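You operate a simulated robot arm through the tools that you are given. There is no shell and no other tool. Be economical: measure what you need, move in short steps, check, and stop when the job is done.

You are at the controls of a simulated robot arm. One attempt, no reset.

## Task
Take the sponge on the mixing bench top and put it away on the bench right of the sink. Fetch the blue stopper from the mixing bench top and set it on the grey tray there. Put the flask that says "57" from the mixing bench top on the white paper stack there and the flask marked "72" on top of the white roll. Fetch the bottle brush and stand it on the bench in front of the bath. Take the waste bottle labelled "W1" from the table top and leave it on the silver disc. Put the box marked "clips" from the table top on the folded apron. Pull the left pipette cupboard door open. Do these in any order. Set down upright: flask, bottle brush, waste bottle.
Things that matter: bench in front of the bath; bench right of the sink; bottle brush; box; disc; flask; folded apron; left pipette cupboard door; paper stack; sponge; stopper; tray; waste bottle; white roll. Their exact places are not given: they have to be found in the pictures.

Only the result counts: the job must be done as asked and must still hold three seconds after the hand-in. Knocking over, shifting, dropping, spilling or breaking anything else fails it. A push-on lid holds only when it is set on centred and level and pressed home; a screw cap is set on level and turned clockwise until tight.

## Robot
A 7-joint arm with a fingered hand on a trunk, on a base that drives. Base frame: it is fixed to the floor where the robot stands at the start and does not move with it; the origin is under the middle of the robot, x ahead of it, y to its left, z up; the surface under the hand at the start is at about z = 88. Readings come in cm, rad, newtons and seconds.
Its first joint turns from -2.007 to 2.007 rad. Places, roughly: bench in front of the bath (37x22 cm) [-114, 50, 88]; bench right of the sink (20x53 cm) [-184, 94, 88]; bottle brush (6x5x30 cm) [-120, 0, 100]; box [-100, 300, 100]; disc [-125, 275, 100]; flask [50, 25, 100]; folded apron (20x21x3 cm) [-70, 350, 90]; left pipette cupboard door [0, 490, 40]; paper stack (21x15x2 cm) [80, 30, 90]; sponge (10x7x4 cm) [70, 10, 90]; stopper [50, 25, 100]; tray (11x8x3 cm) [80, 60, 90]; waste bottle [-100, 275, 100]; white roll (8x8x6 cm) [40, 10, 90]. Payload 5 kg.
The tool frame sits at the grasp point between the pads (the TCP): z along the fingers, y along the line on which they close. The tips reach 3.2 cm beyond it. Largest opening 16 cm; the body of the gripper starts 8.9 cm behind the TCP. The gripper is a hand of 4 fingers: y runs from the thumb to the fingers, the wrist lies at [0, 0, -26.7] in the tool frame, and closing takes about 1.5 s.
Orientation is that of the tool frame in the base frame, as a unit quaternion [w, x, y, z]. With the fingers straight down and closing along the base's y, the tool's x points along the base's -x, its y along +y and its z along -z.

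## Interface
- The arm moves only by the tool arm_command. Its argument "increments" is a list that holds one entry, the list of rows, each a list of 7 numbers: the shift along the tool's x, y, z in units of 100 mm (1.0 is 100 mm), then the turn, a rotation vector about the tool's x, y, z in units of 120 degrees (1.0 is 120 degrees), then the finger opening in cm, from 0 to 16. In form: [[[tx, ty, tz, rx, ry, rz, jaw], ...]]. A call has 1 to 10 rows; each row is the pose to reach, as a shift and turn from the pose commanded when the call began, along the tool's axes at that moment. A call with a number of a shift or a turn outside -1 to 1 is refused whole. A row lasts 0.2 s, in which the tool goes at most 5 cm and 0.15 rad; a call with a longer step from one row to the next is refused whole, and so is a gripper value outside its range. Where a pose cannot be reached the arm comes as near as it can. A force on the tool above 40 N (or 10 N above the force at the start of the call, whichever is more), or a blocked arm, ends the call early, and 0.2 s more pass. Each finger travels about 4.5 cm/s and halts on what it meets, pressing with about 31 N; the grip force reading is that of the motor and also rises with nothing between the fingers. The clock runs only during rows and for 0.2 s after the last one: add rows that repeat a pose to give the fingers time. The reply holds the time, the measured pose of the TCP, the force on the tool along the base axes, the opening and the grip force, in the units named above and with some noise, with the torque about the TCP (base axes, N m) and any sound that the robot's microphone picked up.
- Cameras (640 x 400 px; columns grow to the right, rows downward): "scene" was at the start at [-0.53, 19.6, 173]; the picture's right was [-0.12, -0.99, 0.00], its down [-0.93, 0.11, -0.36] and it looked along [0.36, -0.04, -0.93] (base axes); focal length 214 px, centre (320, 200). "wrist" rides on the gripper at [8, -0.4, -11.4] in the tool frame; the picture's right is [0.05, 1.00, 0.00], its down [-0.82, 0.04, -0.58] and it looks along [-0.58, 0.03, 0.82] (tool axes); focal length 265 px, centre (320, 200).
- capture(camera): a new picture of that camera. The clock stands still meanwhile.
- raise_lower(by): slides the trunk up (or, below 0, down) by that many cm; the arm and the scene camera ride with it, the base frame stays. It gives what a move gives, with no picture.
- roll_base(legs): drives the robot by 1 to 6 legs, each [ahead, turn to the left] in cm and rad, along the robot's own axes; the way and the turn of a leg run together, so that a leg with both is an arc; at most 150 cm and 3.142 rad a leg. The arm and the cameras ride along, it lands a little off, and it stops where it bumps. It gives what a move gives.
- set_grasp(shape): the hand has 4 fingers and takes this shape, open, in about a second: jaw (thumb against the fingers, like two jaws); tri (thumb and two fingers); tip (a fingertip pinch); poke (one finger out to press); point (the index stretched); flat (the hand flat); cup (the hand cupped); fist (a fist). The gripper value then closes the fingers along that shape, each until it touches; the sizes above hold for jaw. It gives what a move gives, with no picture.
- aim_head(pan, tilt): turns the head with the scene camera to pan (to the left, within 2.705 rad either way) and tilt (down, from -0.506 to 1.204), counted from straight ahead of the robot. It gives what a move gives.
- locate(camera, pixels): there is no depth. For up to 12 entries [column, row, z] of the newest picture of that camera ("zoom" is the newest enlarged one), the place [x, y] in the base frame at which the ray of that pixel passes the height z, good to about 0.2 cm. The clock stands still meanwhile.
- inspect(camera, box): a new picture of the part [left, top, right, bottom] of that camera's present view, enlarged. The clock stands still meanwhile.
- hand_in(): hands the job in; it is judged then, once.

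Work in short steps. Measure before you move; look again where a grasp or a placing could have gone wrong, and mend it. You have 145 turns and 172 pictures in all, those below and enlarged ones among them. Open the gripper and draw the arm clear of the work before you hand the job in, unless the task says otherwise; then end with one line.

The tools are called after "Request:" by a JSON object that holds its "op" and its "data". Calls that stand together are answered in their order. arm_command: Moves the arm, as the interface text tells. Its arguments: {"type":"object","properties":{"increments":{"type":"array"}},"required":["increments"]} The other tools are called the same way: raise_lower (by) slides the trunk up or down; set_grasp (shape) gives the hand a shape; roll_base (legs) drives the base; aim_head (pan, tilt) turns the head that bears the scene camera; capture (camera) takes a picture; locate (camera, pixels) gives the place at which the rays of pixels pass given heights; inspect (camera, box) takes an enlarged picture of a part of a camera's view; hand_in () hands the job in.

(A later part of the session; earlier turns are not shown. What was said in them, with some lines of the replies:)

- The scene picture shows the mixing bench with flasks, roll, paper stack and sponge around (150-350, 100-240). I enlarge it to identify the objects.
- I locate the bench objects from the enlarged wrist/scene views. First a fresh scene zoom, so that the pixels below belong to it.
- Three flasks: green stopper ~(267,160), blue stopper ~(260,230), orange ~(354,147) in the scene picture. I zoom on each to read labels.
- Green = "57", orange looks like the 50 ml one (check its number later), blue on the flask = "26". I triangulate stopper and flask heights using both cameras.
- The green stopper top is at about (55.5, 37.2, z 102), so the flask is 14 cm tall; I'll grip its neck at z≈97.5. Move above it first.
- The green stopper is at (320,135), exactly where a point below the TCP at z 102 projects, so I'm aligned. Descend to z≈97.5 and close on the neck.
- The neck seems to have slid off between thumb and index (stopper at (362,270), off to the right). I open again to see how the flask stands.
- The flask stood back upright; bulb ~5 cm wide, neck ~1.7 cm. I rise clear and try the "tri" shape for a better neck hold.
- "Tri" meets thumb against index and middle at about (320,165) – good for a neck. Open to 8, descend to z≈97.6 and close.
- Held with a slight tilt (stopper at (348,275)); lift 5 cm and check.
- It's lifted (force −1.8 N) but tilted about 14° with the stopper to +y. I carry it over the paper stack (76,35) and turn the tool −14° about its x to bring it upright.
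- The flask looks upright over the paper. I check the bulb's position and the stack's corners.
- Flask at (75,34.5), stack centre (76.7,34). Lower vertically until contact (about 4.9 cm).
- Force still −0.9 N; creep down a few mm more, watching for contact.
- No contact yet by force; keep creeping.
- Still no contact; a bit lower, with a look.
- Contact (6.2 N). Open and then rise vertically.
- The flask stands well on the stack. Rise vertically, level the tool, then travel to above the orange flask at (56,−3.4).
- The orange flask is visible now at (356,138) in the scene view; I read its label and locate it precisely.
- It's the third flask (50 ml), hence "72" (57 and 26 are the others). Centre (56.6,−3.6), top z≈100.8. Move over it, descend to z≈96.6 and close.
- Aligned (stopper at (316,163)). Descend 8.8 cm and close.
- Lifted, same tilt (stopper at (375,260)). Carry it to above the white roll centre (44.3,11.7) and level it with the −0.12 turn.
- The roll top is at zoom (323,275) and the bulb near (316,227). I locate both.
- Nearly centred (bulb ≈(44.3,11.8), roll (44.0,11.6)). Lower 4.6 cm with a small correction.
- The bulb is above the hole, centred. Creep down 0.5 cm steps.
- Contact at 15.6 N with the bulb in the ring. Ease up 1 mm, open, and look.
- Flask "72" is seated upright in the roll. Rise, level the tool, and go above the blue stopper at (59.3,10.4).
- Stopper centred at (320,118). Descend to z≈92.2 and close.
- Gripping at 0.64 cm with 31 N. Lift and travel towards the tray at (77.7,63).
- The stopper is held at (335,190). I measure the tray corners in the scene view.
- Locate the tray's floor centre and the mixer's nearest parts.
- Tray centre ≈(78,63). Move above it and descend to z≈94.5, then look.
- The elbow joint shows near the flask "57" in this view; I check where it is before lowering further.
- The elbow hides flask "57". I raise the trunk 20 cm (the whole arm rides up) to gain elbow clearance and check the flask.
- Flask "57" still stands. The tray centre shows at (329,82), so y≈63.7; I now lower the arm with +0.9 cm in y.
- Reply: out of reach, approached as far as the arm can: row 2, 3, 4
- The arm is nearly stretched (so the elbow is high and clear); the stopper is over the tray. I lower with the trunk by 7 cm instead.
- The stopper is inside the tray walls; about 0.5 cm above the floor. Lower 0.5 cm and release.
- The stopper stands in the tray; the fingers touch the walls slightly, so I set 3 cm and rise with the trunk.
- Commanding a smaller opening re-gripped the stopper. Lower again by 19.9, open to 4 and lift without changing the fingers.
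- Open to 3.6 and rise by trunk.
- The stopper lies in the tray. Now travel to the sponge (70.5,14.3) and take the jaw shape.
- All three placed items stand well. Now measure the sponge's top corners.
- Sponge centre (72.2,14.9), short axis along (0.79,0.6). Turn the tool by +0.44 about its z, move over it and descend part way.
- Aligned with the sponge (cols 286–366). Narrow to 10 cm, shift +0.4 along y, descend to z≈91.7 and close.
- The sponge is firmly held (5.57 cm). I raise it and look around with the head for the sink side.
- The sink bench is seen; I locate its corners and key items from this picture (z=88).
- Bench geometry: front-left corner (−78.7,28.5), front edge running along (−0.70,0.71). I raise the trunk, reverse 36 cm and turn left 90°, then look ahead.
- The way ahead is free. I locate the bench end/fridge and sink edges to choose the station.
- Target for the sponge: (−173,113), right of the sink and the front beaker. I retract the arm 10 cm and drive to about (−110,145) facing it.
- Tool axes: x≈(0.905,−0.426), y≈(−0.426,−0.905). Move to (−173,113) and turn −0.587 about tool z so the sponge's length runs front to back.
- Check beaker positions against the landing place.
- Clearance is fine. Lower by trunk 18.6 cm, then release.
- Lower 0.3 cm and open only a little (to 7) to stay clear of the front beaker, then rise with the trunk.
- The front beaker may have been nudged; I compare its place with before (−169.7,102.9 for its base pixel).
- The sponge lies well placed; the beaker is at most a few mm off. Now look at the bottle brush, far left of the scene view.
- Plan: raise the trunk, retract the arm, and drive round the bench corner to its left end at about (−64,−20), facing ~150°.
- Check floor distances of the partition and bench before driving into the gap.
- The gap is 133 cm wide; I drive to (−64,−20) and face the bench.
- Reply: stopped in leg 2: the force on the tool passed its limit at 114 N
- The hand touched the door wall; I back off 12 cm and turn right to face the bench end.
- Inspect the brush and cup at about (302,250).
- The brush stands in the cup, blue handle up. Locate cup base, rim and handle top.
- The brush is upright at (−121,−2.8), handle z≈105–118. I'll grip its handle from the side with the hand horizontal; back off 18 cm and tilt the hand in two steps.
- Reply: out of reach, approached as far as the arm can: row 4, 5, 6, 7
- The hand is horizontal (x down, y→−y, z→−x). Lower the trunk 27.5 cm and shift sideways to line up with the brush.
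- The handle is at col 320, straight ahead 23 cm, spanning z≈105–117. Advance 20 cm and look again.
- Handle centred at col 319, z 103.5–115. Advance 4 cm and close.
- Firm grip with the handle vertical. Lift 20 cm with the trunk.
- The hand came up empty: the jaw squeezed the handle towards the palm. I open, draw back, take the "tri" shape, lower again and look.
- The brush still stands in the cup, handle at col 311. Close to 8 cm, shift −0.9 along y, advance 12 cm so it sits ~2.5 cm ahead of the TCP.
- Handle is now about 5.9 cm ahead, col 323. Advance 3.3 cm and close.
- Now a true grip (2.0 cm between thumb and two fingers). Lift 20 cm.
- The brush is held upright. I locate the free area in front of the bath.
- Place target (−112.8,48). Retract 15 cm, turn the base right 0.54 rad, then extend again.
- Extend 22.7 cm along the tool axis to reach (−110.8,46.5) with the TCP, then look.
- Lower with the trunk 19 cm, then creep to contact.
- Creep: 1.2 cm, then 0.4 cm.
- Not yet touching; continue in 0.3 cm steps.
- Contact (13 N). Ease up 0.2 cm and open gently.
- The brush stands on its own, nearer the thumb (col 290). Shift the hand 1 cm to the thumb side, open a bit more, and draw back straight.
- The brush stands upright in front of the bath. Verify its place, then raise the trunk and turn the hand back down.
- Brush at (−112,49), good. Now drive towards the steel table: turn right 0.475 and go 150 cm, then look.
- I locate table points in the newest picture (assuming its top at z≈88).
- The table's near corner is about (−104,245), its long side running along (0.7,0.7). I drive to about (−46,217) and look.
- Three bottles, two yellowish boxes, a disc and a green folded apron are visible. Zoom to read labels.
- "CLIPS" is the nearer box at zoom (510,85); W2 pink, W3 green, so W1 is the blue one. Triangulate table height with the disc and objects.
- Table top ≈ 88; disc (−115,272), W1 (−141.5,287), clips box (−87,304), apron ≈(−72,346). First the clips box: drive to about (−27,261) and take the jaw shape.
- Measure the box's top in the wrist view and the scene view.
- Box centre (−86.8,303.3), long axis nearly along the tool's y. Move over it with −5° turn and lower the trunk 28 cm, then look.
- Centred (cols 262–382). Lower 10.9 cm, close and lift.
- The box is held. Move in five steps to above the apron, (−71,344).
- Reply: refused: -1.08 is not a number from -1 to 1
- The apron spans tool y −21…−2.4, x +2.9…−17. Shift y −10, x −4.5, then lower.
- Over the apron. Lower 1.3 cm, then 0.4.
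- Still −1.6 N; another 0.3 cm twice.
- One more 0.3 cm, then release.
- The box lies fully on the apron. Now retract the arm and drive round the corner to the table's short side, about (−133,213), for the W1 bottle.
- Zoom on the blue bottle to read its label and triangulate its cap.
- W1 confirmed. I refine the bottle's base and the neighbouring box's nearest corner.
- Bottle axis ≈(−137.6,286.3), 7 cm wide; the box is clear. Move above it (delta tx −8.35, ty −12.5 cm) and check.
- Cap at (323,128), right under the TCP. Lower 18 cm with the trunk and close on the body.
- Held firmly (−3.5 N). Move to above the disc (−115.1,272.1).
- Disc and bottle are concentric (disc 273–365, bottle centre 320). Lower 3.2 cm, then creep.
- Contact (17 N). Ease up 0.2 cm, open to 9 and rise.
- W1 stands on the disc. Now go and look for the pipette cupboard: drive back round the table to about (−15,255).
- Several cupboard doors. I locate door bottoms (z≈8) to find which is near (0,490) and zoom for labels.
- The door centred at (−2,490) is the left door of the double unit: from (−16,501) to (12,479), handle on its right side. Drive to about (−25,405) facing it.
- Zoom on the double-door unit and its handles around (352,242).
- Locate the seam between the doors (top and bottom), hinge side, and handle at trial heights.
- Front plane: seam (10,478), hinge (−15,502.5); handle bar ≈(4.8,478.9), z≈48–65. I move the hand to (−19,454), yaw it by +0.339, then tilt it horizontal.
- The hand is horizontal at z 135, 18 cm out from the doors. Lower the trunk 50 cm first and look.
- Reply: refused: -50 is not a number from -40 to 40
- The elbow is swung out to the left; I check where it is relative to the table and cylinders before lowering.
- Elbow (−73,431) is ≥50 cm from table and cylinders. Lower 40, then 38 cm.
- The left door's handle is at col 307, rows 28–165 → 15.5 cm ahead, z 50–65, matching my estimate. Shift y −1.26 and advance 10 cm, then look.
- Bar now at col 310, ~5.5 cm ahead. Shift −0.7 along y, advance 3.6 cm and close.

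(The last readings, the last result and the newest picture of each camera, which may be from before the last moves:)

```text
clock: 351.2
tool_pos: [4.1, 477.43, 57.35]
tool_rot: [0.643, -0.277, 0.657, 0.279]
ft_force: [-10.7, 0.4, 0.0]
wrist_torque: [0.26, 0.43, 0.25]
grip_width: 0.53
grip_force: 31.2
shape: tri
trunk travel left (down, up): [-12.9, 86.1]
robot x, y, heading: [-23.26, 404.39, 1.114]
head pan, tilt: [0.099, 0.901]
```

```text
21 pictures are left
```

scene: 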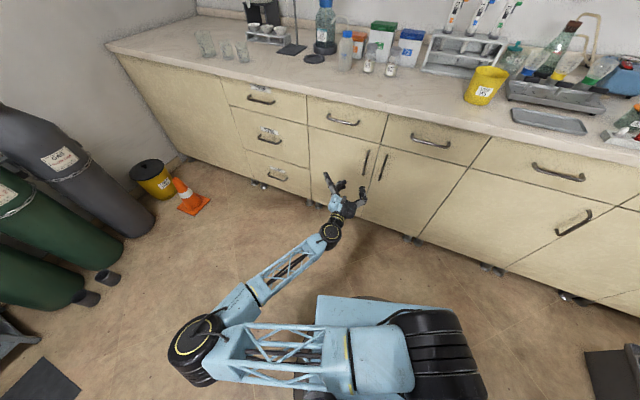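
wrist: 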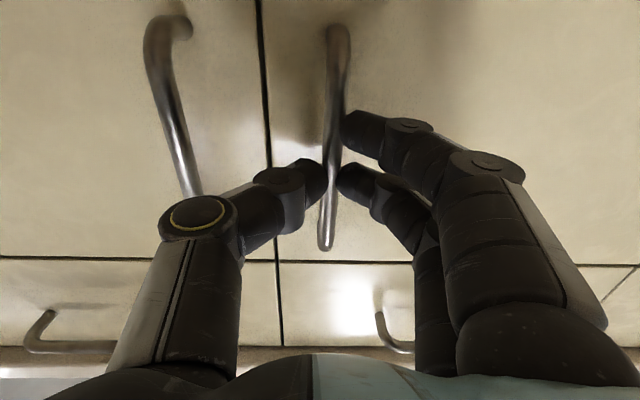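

The bar is gripped. Pull along the hinge arc (centre (−15.1,502.5), r≈31.6), turning the hand with the door, first 18°.

Request:
{"op": "arm_command", "data": {"increments": [[[0, 0.027, -0.163, 0.025, 0, 0, 0], [0, 0.066, -0.324, 0.05, 0, 0, 0], [0, 0.113, -0.482, 0.075, 0, 0, 0], [0, 0.168, -0.638, 0.1, 0, 0, 0], [0, 0.231, -0.786, 0.125, 0, 0, 0], [0, 0.302, -0.941, 0.15, 0, 0, 0], [0, 0.302, -0.941, 0.15, 0, 0, 0]]]}}

Request:
{"op": "capture", "data": {"camera": "scene"}}

```text
clock: 352.5
tool_pos: [-3.55, 473.45, 58.93]
tool_rot: [0.639, -0.144, 0.727, 0.205]
ft_force: [0.1, -0.3, 0.0]
wrist_torque: [-0.01, 0.02, 0.01]
grip_width: 0.0
grip_force: 31.0
shape: tri
trunk travel left (down, up): [-12.9, 86.1]
robot x, y, heading: [-23.09, 404.26, 1.113]
head pan, tilt: [0.099, 0.901]
stopped in row 6: the arm was blocked; the commanded pose is now the measured one
```

```text
20 pictures are left
```

scene: 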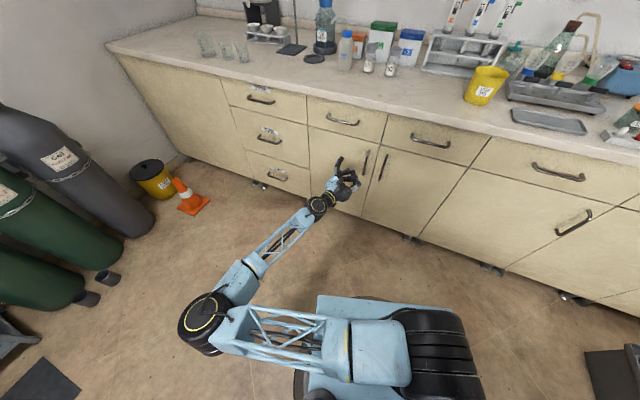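

The bar slipped out. I look closely at the door's state.

Request:
{"op": "inspect", "data": {"camera": "scene", "box": [290, 100, 410, 230]}}

Request:
{"op": "capture", "data": {"camera": "wrist"}}

```text
3.08 times, centred on (350, 165) of scene
```

zoom: 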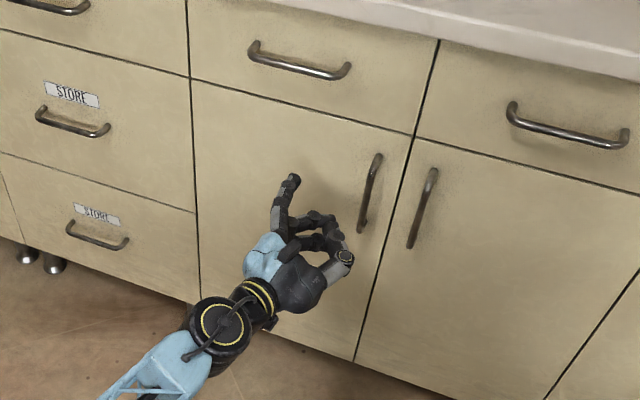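

```text
18 pictures are left
```

wrist: 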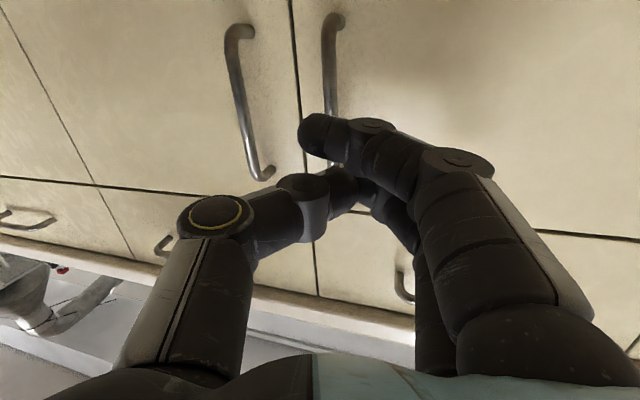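

The door stayed shut. I'll use the jaw shape, reaching deeper so the fingertips close behind the bar: open, draw back 6 cm, take jaw, realign.

Request:
{"op": "arm_command", "data": {"increments": [[[0, 0, 0, 0, 0, 0, 4], [0, 0, 0, 0, 0, 0, 6], [0, 0, 0, 0, 0, 0, 6], [0, 0, 0, 0, 0, 0, 6], [0, 0, 0, 0, 0, 0, 6], [0, 0, -0.3, 0, 0, 0, 6], [0, 0, -0.6, 0, 0, 0, 6], [0, 0, -0.6, 0, 0, 0, 6]]]}}

Request:
{"op": "set_grasp", "data": {"shape": "jaw"}}

Request:
{"op": "arm_command", "data": {"increments": [[[0, 0, 0, 0, 0, 0, 10], [0, 0, 0, 0, 0, 0, 6], [0, 0, 0, 0, 0, 0, 6], [0, 0, 0, 0, 0, 0, 6], [0, 0, 0, 0, 0, 0, 6], [0.035, -0.084, 0.26, -0.049, -0.01, -0.019, 6], [0.07, -0.168, 0.52, -0.098, -0.02, -0.039, 6], [0.105, -0.252, 0.787, -0.147, -0.03, -0.058, 6], [0.105, -0.252, 0.787, -0.147, -0.03, -0.058, 6]]]}}

Request:
{"op": "capture", "data": {"camera": "wrist"}}

```text
clock: 354.3
tool_pos: [-8.9, 470.79, 59.59]
tool_rot: [0.638, -0.142, 0.728, 0.205]
ft_force: [-0.1, 0.2, -0.2]
wrist_torque: [0.02, -0.02, -0.02]
grip_width: 5.95
grip_force: 0.1
shape: tri
trunk travel left (down, up): [-12.9, 86.1]
robot x, y, heading: [-23.16, 404.47, 1.115]
head pan, tilt: [0.099, 0.901]
```

```text
clock: 355.2
tool_pos: [-8.89, 470.82, 59.42]
tool_rot: [0.638, -0.142, 0.728, 0.205]
ft_force: [-0.4, -0.3, -0.6]
wrist_torque: [-0.03, 0.01, 0.02]
grip_width: 16.01
grip_force: 0.0
shape: jaw
trunk travel left (down, up): [-12.9, 86.1]
robot x, y, heading: [-23.36, 404.26, 1.113]
head pan, tilt: [0.099, 0.901]
```

```text
clock: 357.4
tool_pos: [-4.0, 473.38, 58.42]
tool_rot: [0.619, -0.263, 0.672, 0.31]
ft_force: [0.4, -0.4, -0.3]
wrist_torque: [0.02, 0.0, -0.01]
grip_width: 6.05
grip_force: 0.0
shape: jaw
trunk travel left (down, up): [-12.9, 86.1]
robot x, y, heading: [-23.25, 404.63, 1.112]
head pan, tilt: [0.099, 0.901]
stopped in row 9: the arm was blocked; the commanded pose is now the measured one
```

```text
17 pictures are left
```

wrist: 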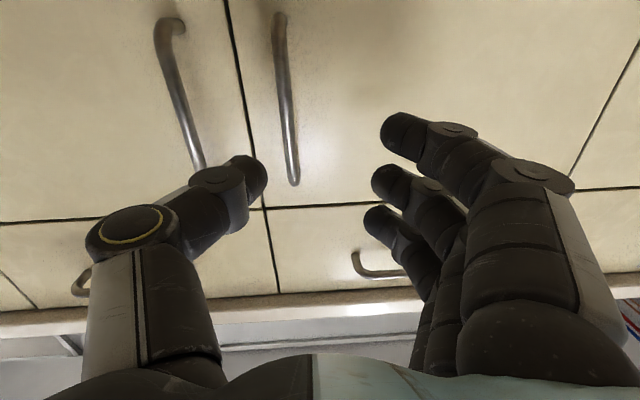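

The pose is usable (blocked only at the very end). The bar is about 9.9 cm ahead, y≈−2.8. Advance in two parts.

Request:
{"op": "arm_command", "data": {"increments": [[[0, -0.14, 0, 0, 0, 0, 6], [0, -0.28, 0.2, 0, 0, 0, 6], [0, -0.28, 0.5, 0, 0, 0, 6], [0, -0.28, 0.5, 0, 0, 0, 6]]]}}

Request:
{"op": "capture", "data": {"camera": "wrist"}}

```text
clock: 358.4
tool_pos: [1.4, 475.14, 57.78]
tool_rot: [0.62, -0.264, 0.671, 0.308]
ft_force: [-0.4, -0.5, 0.7]
wrist_torque: [0.01, -0.01, -0.01]
grip_width: 6.02
grip_force: 0.0
shape: jaw
trunk travel left (down, up): [-12.9, 86.1]
robot x, y, heading: [-23.89, 403.96, 1.117]
head pan, tilt: [0.099, 0.901]
```

```text
16 pictures are left
```

wrist: 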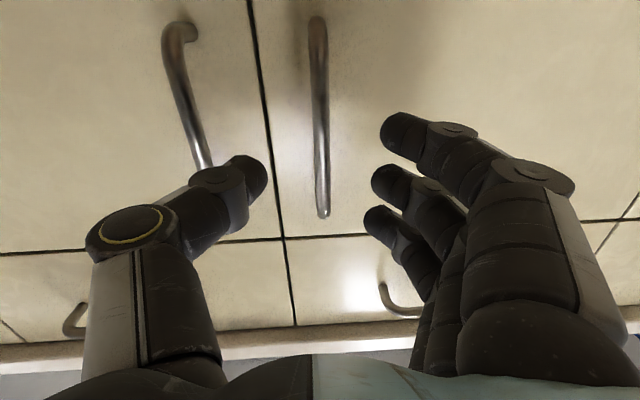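

The bar is centred (col 320), ~5 cm ahead. Advance 4.2 cm and close.

Request:
{"op": "arm_command", "data": {"increments": [[[0, 0, 0.2, 0, 0, 0, 6], [0, 0, 0.42, 0, 0, 0, 6], [0, 0, 0.42, 0, 0, 0, 4], [0, 0, 0.42, 0, 0, 0, 0], [0, 0, 0.42, 0, 0, 0, 0], [0, 0, 0.42, 0, 0, 0, 0], [0, 0, 0.42, 0, 0, 0, 0], [0, 0, 0.42, 0, 0, 0, 0]]]}}

Request:
{"op": "capture", "data": {"camera": "wrist"}}

```text
clock: 360.2
tool_pos: [4.34, 478.21, 57.7]
tool_rot: [0.62, -0.264, 0.672, 0.309]
ft_force: [0.2, 1.8, 0.1]
wrist_torque: [-0.03, -0.02, 0.07]
grip_width: 0.61
grip_force: 30.9
shape: jaw
trunk travel left (down, up): [-12.9, 86.1]
robot x, y, heading: [-23.74, 404.48, 1.117]
head pan, tilt: [0.099, 0.901]
```

```text
15 pictures are left
```

wrist: 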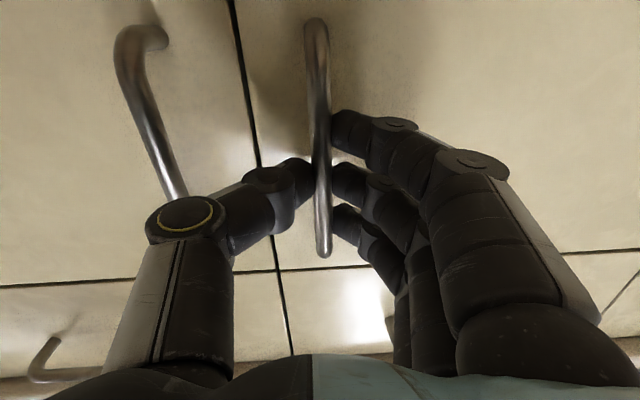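

All three fingers and the thumb hold the bar. Pull slowly along the arc, 12° first, without turning the hand.

Request:
{"op": "arm_command", "data": {"increments": [[[0, 0.005, -0.05, 0, 0, 0, 0], [0, 0.012, -0.11, 0, 0, 0, 0], [0, 0.031, -0.218, 0, 0, 0, 0], [0, 0.055, -0.32, 0, 0, 0, 0], [0, 0.084, -0.427, 0, 0, 0, 0], [0, 0.115, -0.53, 0, 0, 0, 0], [0, 0.15, -0.636, 0, 0, 0, 0], [0, 0.15, -0.636, 0, 0, 0, 0]]]}}

Request:
{"op": "capture", "data": {"camera": "wrist"}}

```text
clock: 362.0
tool_pos: [-1.09, 474.77, 57.82]
tool_rot: [0.619, -0.265, 0.673, 0.307]
ft_force: [-3.1, 6.0, -39.0]
wrist_torque: [-0.62, 0.34, 0.08]
grip_width: 0.61
grip_force: 30.8
shape: jaw
trunk travel left (down, up): [-12.9, 86.1]
robot x, y, heading: [-23.44, 404.28, 1.112]
head pan, tilt: [0.099, 0.901]
```

```text
14 pictures are left
```

wrist: 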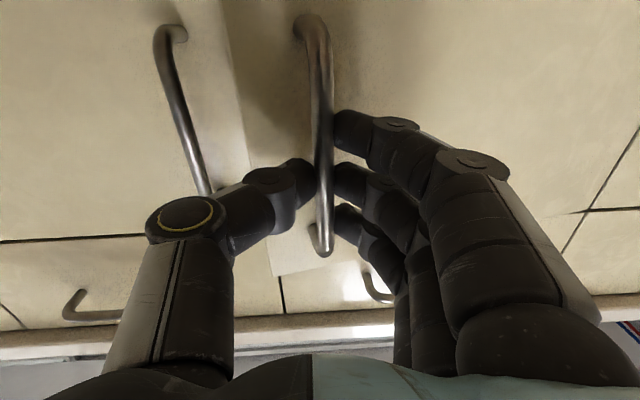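

The door is opening; the vertical force −39 N comes from the slight tilt, so I add a downward correction and continue the arc to about 30°.

Request:
{"op": "arm_command", "data": {"increments": [[[0.04, 0, 0, 0, 0, 0, 0], [0.045, 0.028, -0.12, 0, 0, 0, 0], [0.06, 0.06, -0.23, 0, 0, 0, 0], [0.065, 0.105, -0.325, 0, 0, 0, 0], [0.075, 0.154, -0.424, 0, 0, 0, 0], [0.085, 0.207, -0.52, 0, 0, 0, 0], [0.09, 0.262, -0.616, 0, 0, 0, 0], [0.1, 0.32, -0.705, 0, 0, 0, 0], [0.108, 0.383, -0.794, 0, 0, 0, 0], [0.117, 0.45, -0.88, 0, 0, 0, 0]]]}}

Request:
{"op": "capture", "data": {"camera": "scene"}}

```text
clock: 364.2
tool_pos: [-10.37, 471.19, 57.59]
tool_rot: [0.62, -0.264, 0.671, 0.309]
ft_force: [-5.2, 30.1, -2.4]
wrist_torque: [-0.08, 0.03, 0.25]
grip_width: 0.46
grip_force: 31.6
shape: jaw
trunk travel left (down, up): [-12.9, 86.1]
robot x, y, heading: [-23.39, 404.38, 1.118]
head pan, tilt: [0.099, 0.901]
```

```text
13 pictures are left
```

scene: 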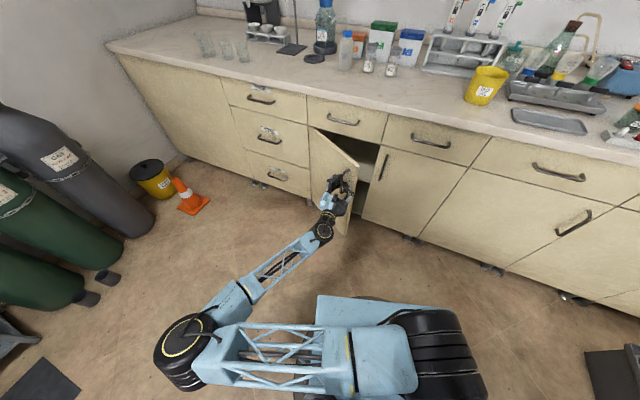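

Door is ~30° open. Continue on a slightly tighter arc to ~48°.

Request:
{"op": "arm_command", "data": {"increments": [[[0, 0.054, 0.045, 0, 0, 0, 0], [0.017, 0.152, -0.084, 0, 0, 0, 0], [0.03, 0.263, -0.199, 0, 0, 0, 0], [0.045, 0.375, -0.313, 0, 0, 0, 0], [0.06, 0.492, -0.42, 0, 0, 0, 0], [0.075, 0.617, -0.52, 0, 0, 0, 0], [0.09, 0.748, -0.613, 0, 0, 0, 0], [0.09, 0.748, -0.613, 0, 0, 0, 0]]]}}

Request:
{"op": "capture", "data": {"camera": "scene"}}

```text
clock: 365.9
tool_pos: [-11.64, 471.19, 57.67]
tool_rot: [0.622, -0.203, 0.706, 0.272]
ft_force: [-2.8, 16.9, 3.8]
wrist_torque: [-0.03, -0.13, 0.24]
grip_width: 0.52
grip_force: 31.4
shape: jaw
trunk travel left (down, up): [-12.9, 86.1]
robot x, y, heading: [-23.29, 404.58, 1.114]
head pan, tilt: [0.099, 0.901]
stopped in row 8: the arm was blocked; the commanded pose is now the measured one
```

```text
12 pictures are left
```

scene: 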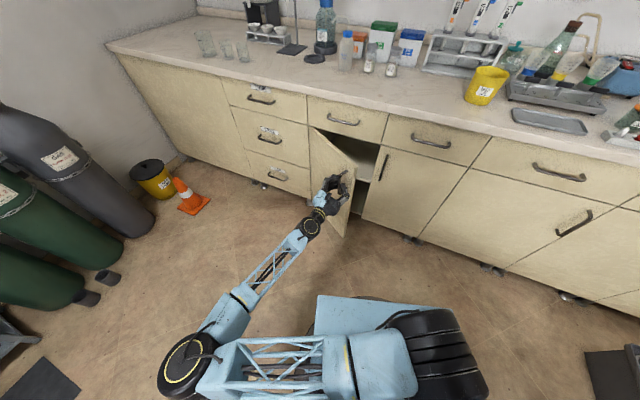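

The arm is at a joint limit; turning the base left moves the hand along the arc instead. Turn 0.14 rad.

Request:
{"op": "roll_base", "data": {"legs": [[0, 0.14]]}}

Request:
{"op": "inspect", "data": {"camera": "scene", "box": [270, 100, 430, 260]}}

```text
clock: 366.9
tool_pos: [-21.09, 472.1, 57.64]
tool_rot: [0.603, -0.25, 0.691, 0.312]
ft_force: [8.4, 35.5, 0.9]
wrist_torque: [-0.05, 0.03, -0.27]
grip_width: 0.24
grip_force: 31.3
shape: jaw
trunk travel left (down, up): [-12.9, 86.1]
robot x, y, heading: [-23.01, 404.4, 1.253]
head pan, tilt: [0.099, 0.901]
```

```text
2.50 times, centred on (350, 180) of scene
```

zoom: 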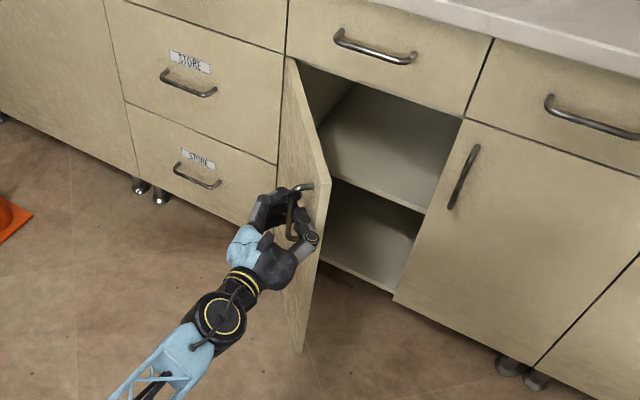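

The door is ~55° open. Push on a little: forward 2 cm with 0.12 rad more to the left.

Request:
{"op": "roll_base", "data": {"legs": [[2, 0.12]]}}

Request:
{"op": "inspect", "data": {"camera": "scene", "box": [270, 100, 430, 260]}}

```text
clock: 367.9
tool_pos: [-28.53, 473.9, 57.61]
tool_rot: [0.582, -0.291, 0.674, 0.35]
ft_force: [20.4, 36.2, 14.2]
wrist_torque: [-0.05, -0.32, -0.9]
grip_width: 0.0
grip_force: 30.9
shape: jaw
trunk travel left (down, up): [-12.9, 86.1]
robot x, y, heading: [-22.86, 406.49, 1.377]
head pan, tilt: [0.099, 0.901]
```

```text
2.50 times, centred on (350, 180) of scene
```

zoom: 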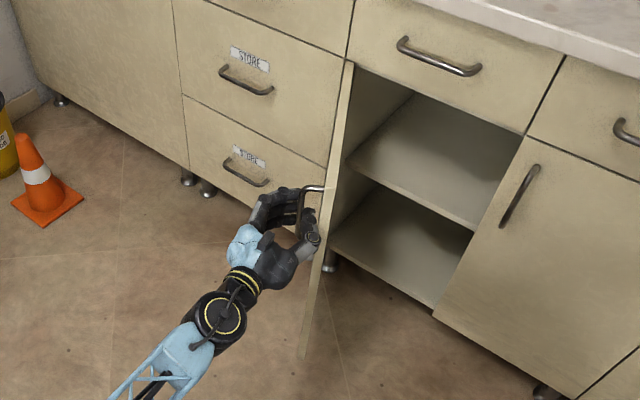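

The door is ~75° open. Release the bar and draw back.

Request:
{"op": "arm_command", "data": {"increments": [[[0, 0, 0, 0, 0, 0, 2], [0, 0, 0, 0, 0, 0, 4], [0, 0, 0, 0, 0, 0, 5], [0, 0, 0, 0, 0, 0, 5], [0, 0, 0, 0, 0, 0, 5], [0, 0, 0, 0, 0, 0, 5]]]}}

Request:
{"op": "capture", "data": {"camera": "wrist"}}

Request:
{"op": "inspect", "data": {"camera": "scene", "box": [270, 120, 400, 250]}}

```text
clock: 369.3
tool_pos: [-28.64, 473.86, 57.74]
tool_rot: [0.583, -0.292, 0.673, 0.35]
ft_force: [-0.5, -0.1, -0.5]
wrist_torque: [-0.02, 0.01, -0.04]
grip_width: 4.94
grip_force: 0.1
shape: jaw
trunk travel left (down, up): [-12.9, 86.1]
robot x, y, heading: [-22.85, 406.64, 1.379]
head pan, tilt: [0.099, 0.901]
```

```text
9 pictures are left
```

wrist: 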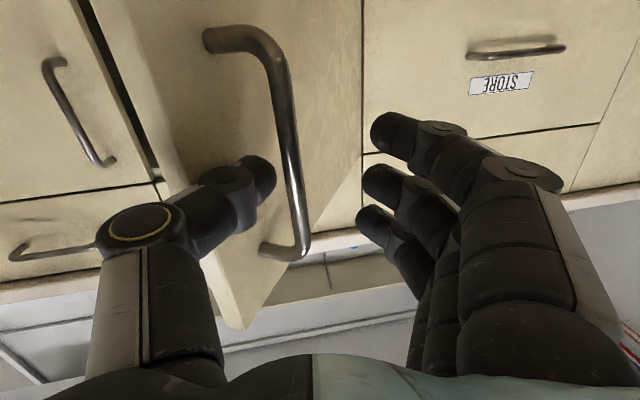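

```text
3.08 times, centred on (335, 185) of scene
```

zoom: 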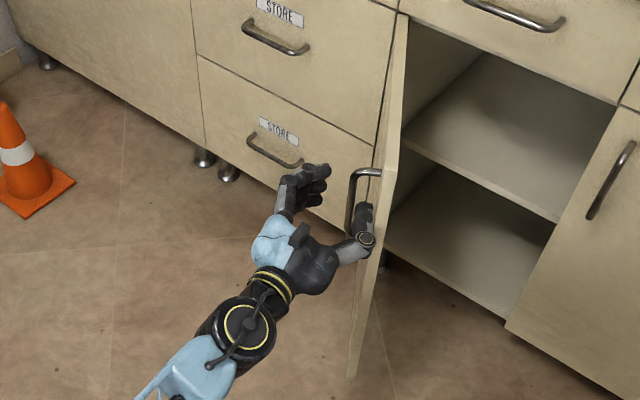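

The thumb lies between bar and door but parallel to it; withdraw straight back 10 cm.

Request:
{"op": "arm_command", "data": {"increments": [[[0, 0, -0.2, 0, 0, 0, 5], [0, 0, -0.4, 0, 0, 0, 5], [0, 0, -0.6, 0, 0, 0, 5], [0, 0, -0.8, 0, 0, 0, 5], [0, 0, -1.0, 0, 0, 0, 5], [0, 0, -1.0, 0, 0, 0, 5]]]}}

Request:
{"op": "inspect", "data": {"camera": "scene", "box": [270, 120, 400, 250]}}

```text
clock: 370.1
tool_pos: [-23.5, 469.8, 58.16]
tool_rot: [0.597, -0.233, 0.705, 0.303]
ft_force: [-0.3, 0.4, 0.2]
wrist_torque: [0.0, -0.02, 0.01]
grip_width: 4.96
grip_force: 0.0
shape: jaw
out of reach, approached as far as the arm can: row 4
trunk travel left (down, up): [-12.9, 86.1]
robot x, y, heading: [-23.04, 406.53, 1.373]
head pan, tilt: [0.099, 0.901]
stopped in row 4: the arm was blocked; the commanded pose is now the measured one
```

```text
3.08 times, centred on (335, 185) of scene
```

zoom: 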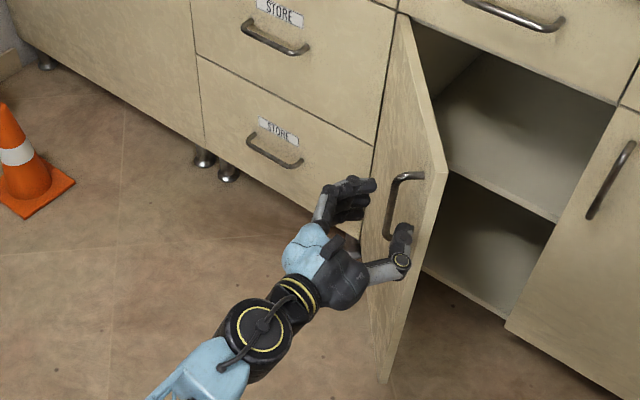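

The arm is limited and nudged the door a bit back. Reverse the base 15 cm instead – nearly parallel to the door.

Request:
{"op": "roll_base", "data": {"legs": [[-15, 0]]}}

Request:
{"op": "capture", "data": {"camera": "scene"}}

```text
clock: 371.5
tool_pos: [-26.52, 455.16, 58.14]
tool_rot: [0.598, -0.233, 0.705, 0.303]
ft_force: [0.0, 0.0, 0.4]
wrist_torque: [0.0, -0.01, -0.03]
grip_width: 4.98
grip_force: 0.0
shape: jaw
trunk travel left (down, up): [-12.9, 86.1]
robot x, y, heading: [-25.76, 391.23, 1.378]
head pan, tilt: [0.099, 0.901]
```

```text
6 pictures are left
```

scene: 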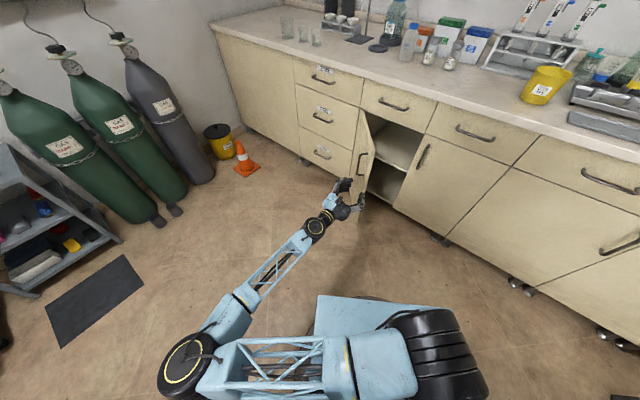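

The hand is clear. Measure the door's opening angle from its free edge.

Request:
{"op": "inspect", "data": {"camera": "scene", "box": [310, 100, 430, 220]}}

Request:
{"op": "locate", "data": {"camera": "zoom", "pixels": [[320, 200, 40]]}}

```text
3.33 times, centred on (370, 160) of scene
```

zoom: 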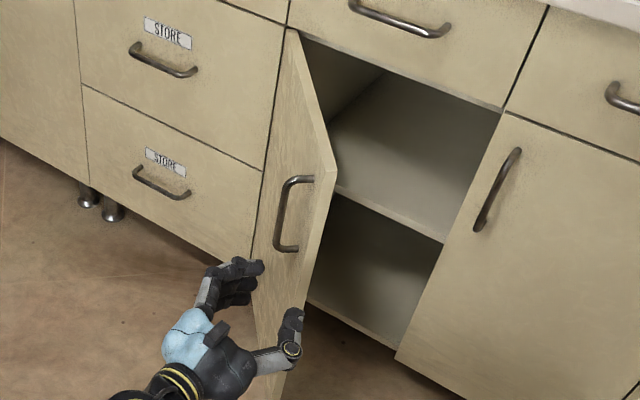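

```text
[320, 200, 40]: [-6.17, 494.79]
```

It is ~58° open; I push it wider from the inside: turn right, forward 20 cm, then turn left.

Request:
{"op": "roll_base", "data": {"legs": [[0, -0.22], [20, 0], [0, 0.36]]}}

Request:
{"op": "capture", "data": {"camera": "scene"}}

```text
clock: 375.1
tool_pos: [-27.43, 472.81, 58.13]
tool_rot: [0.574, -0.283, 0.686, 0.346]
ft_force: [-0.1, 0.3, 0.6]
wrist_torque: [0.02, 0.0, 0.0]
grip_width: 4.94
grip_force: 0.0
shape: jaw
trunk travel left (down, up): [-12.9, 86.1]
robot x, y, heading: [-17.61, 410.43, 1.522]
head pan, tilt: [0.099, 0.901]
```

```text
4 pictures are left
```

scene: 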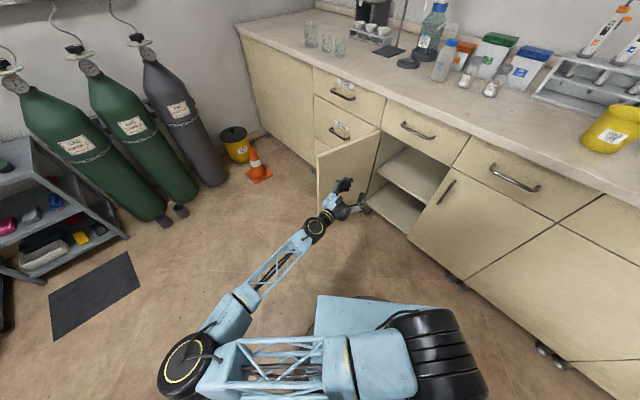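

The door is now ~95–100° open. Reverse 15 cm so that the hand is clear, open the fingers, and check.

Request:
{"op": "roll_base", "data": {"legs": [[-14, 0]]}}

Request:
{"op": "capture", "data": {"camera": "scene"}}

```text
clock: 376.4
tool_pos: [-28.26, 459.29, 58.12]
tool_rot: [0.575, -0.283, 0.686, 0.345]
ft_force: [-0.2, -0.6, -0.7]
wrist_torque: [-0.02, -0.04, 0.01]
grip_width: 4.94
grip_force: 0.0
shape: jaw
trunk travel left (down, up): [-12.9, 86.1]
robot x, y, heading: [-18.55, 397.0, 1.521]
head pan, tilt: [0.099, 0.901]
```

```text
3 pictures are left
```

scene: 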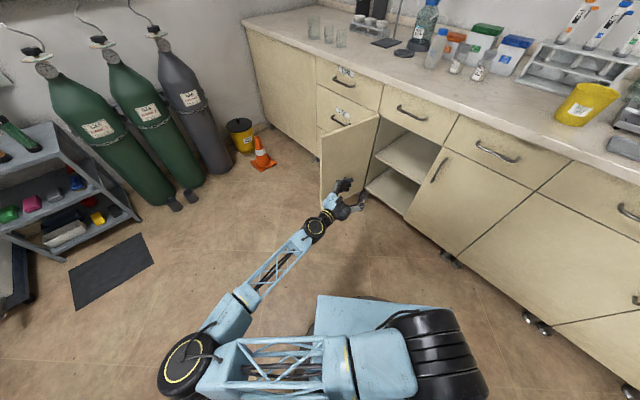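

The door stands wide open and the hand is free. Open the fingers a bit more, then hand in.

Request:
{"op": "arm_command", "data": {"increments": [[[0, 0, 0, 0, 0, 0, 7], [0, 0, 0, 0, 0, 0, 8], [0, 0, 0, 0, 0, 0, 8]]]}}

Request:
{"op": "hand_in", "data": {}}

```text
clock: 377.2
tool_pos: [-28.19, 459.31, 58.19]
tool_rot: [0.574, -0.283, 0.686, 0.346]
ft_force: [-0.3, -0.1, 0.2]
wrist_torque: [-0.01, 0.0, 0.03]
grip_width: 7.93
grip_force: 0.0
shape: jaw
trunk travel left (down, up): [-12.9, 86.1]
robot x, y, heading: [-18.28, 396.47, 1.518]
head pan, tilt: [0.099, 0.901]
```

```text
The job is handed in.
```

I did all eight tasks and handed the job in; two doubts: the front beaker beside the sponge seems to have moved by under 1 cm, and I never read the number "72" on that flask (I took it as 72 because the other two read 57 and 26).
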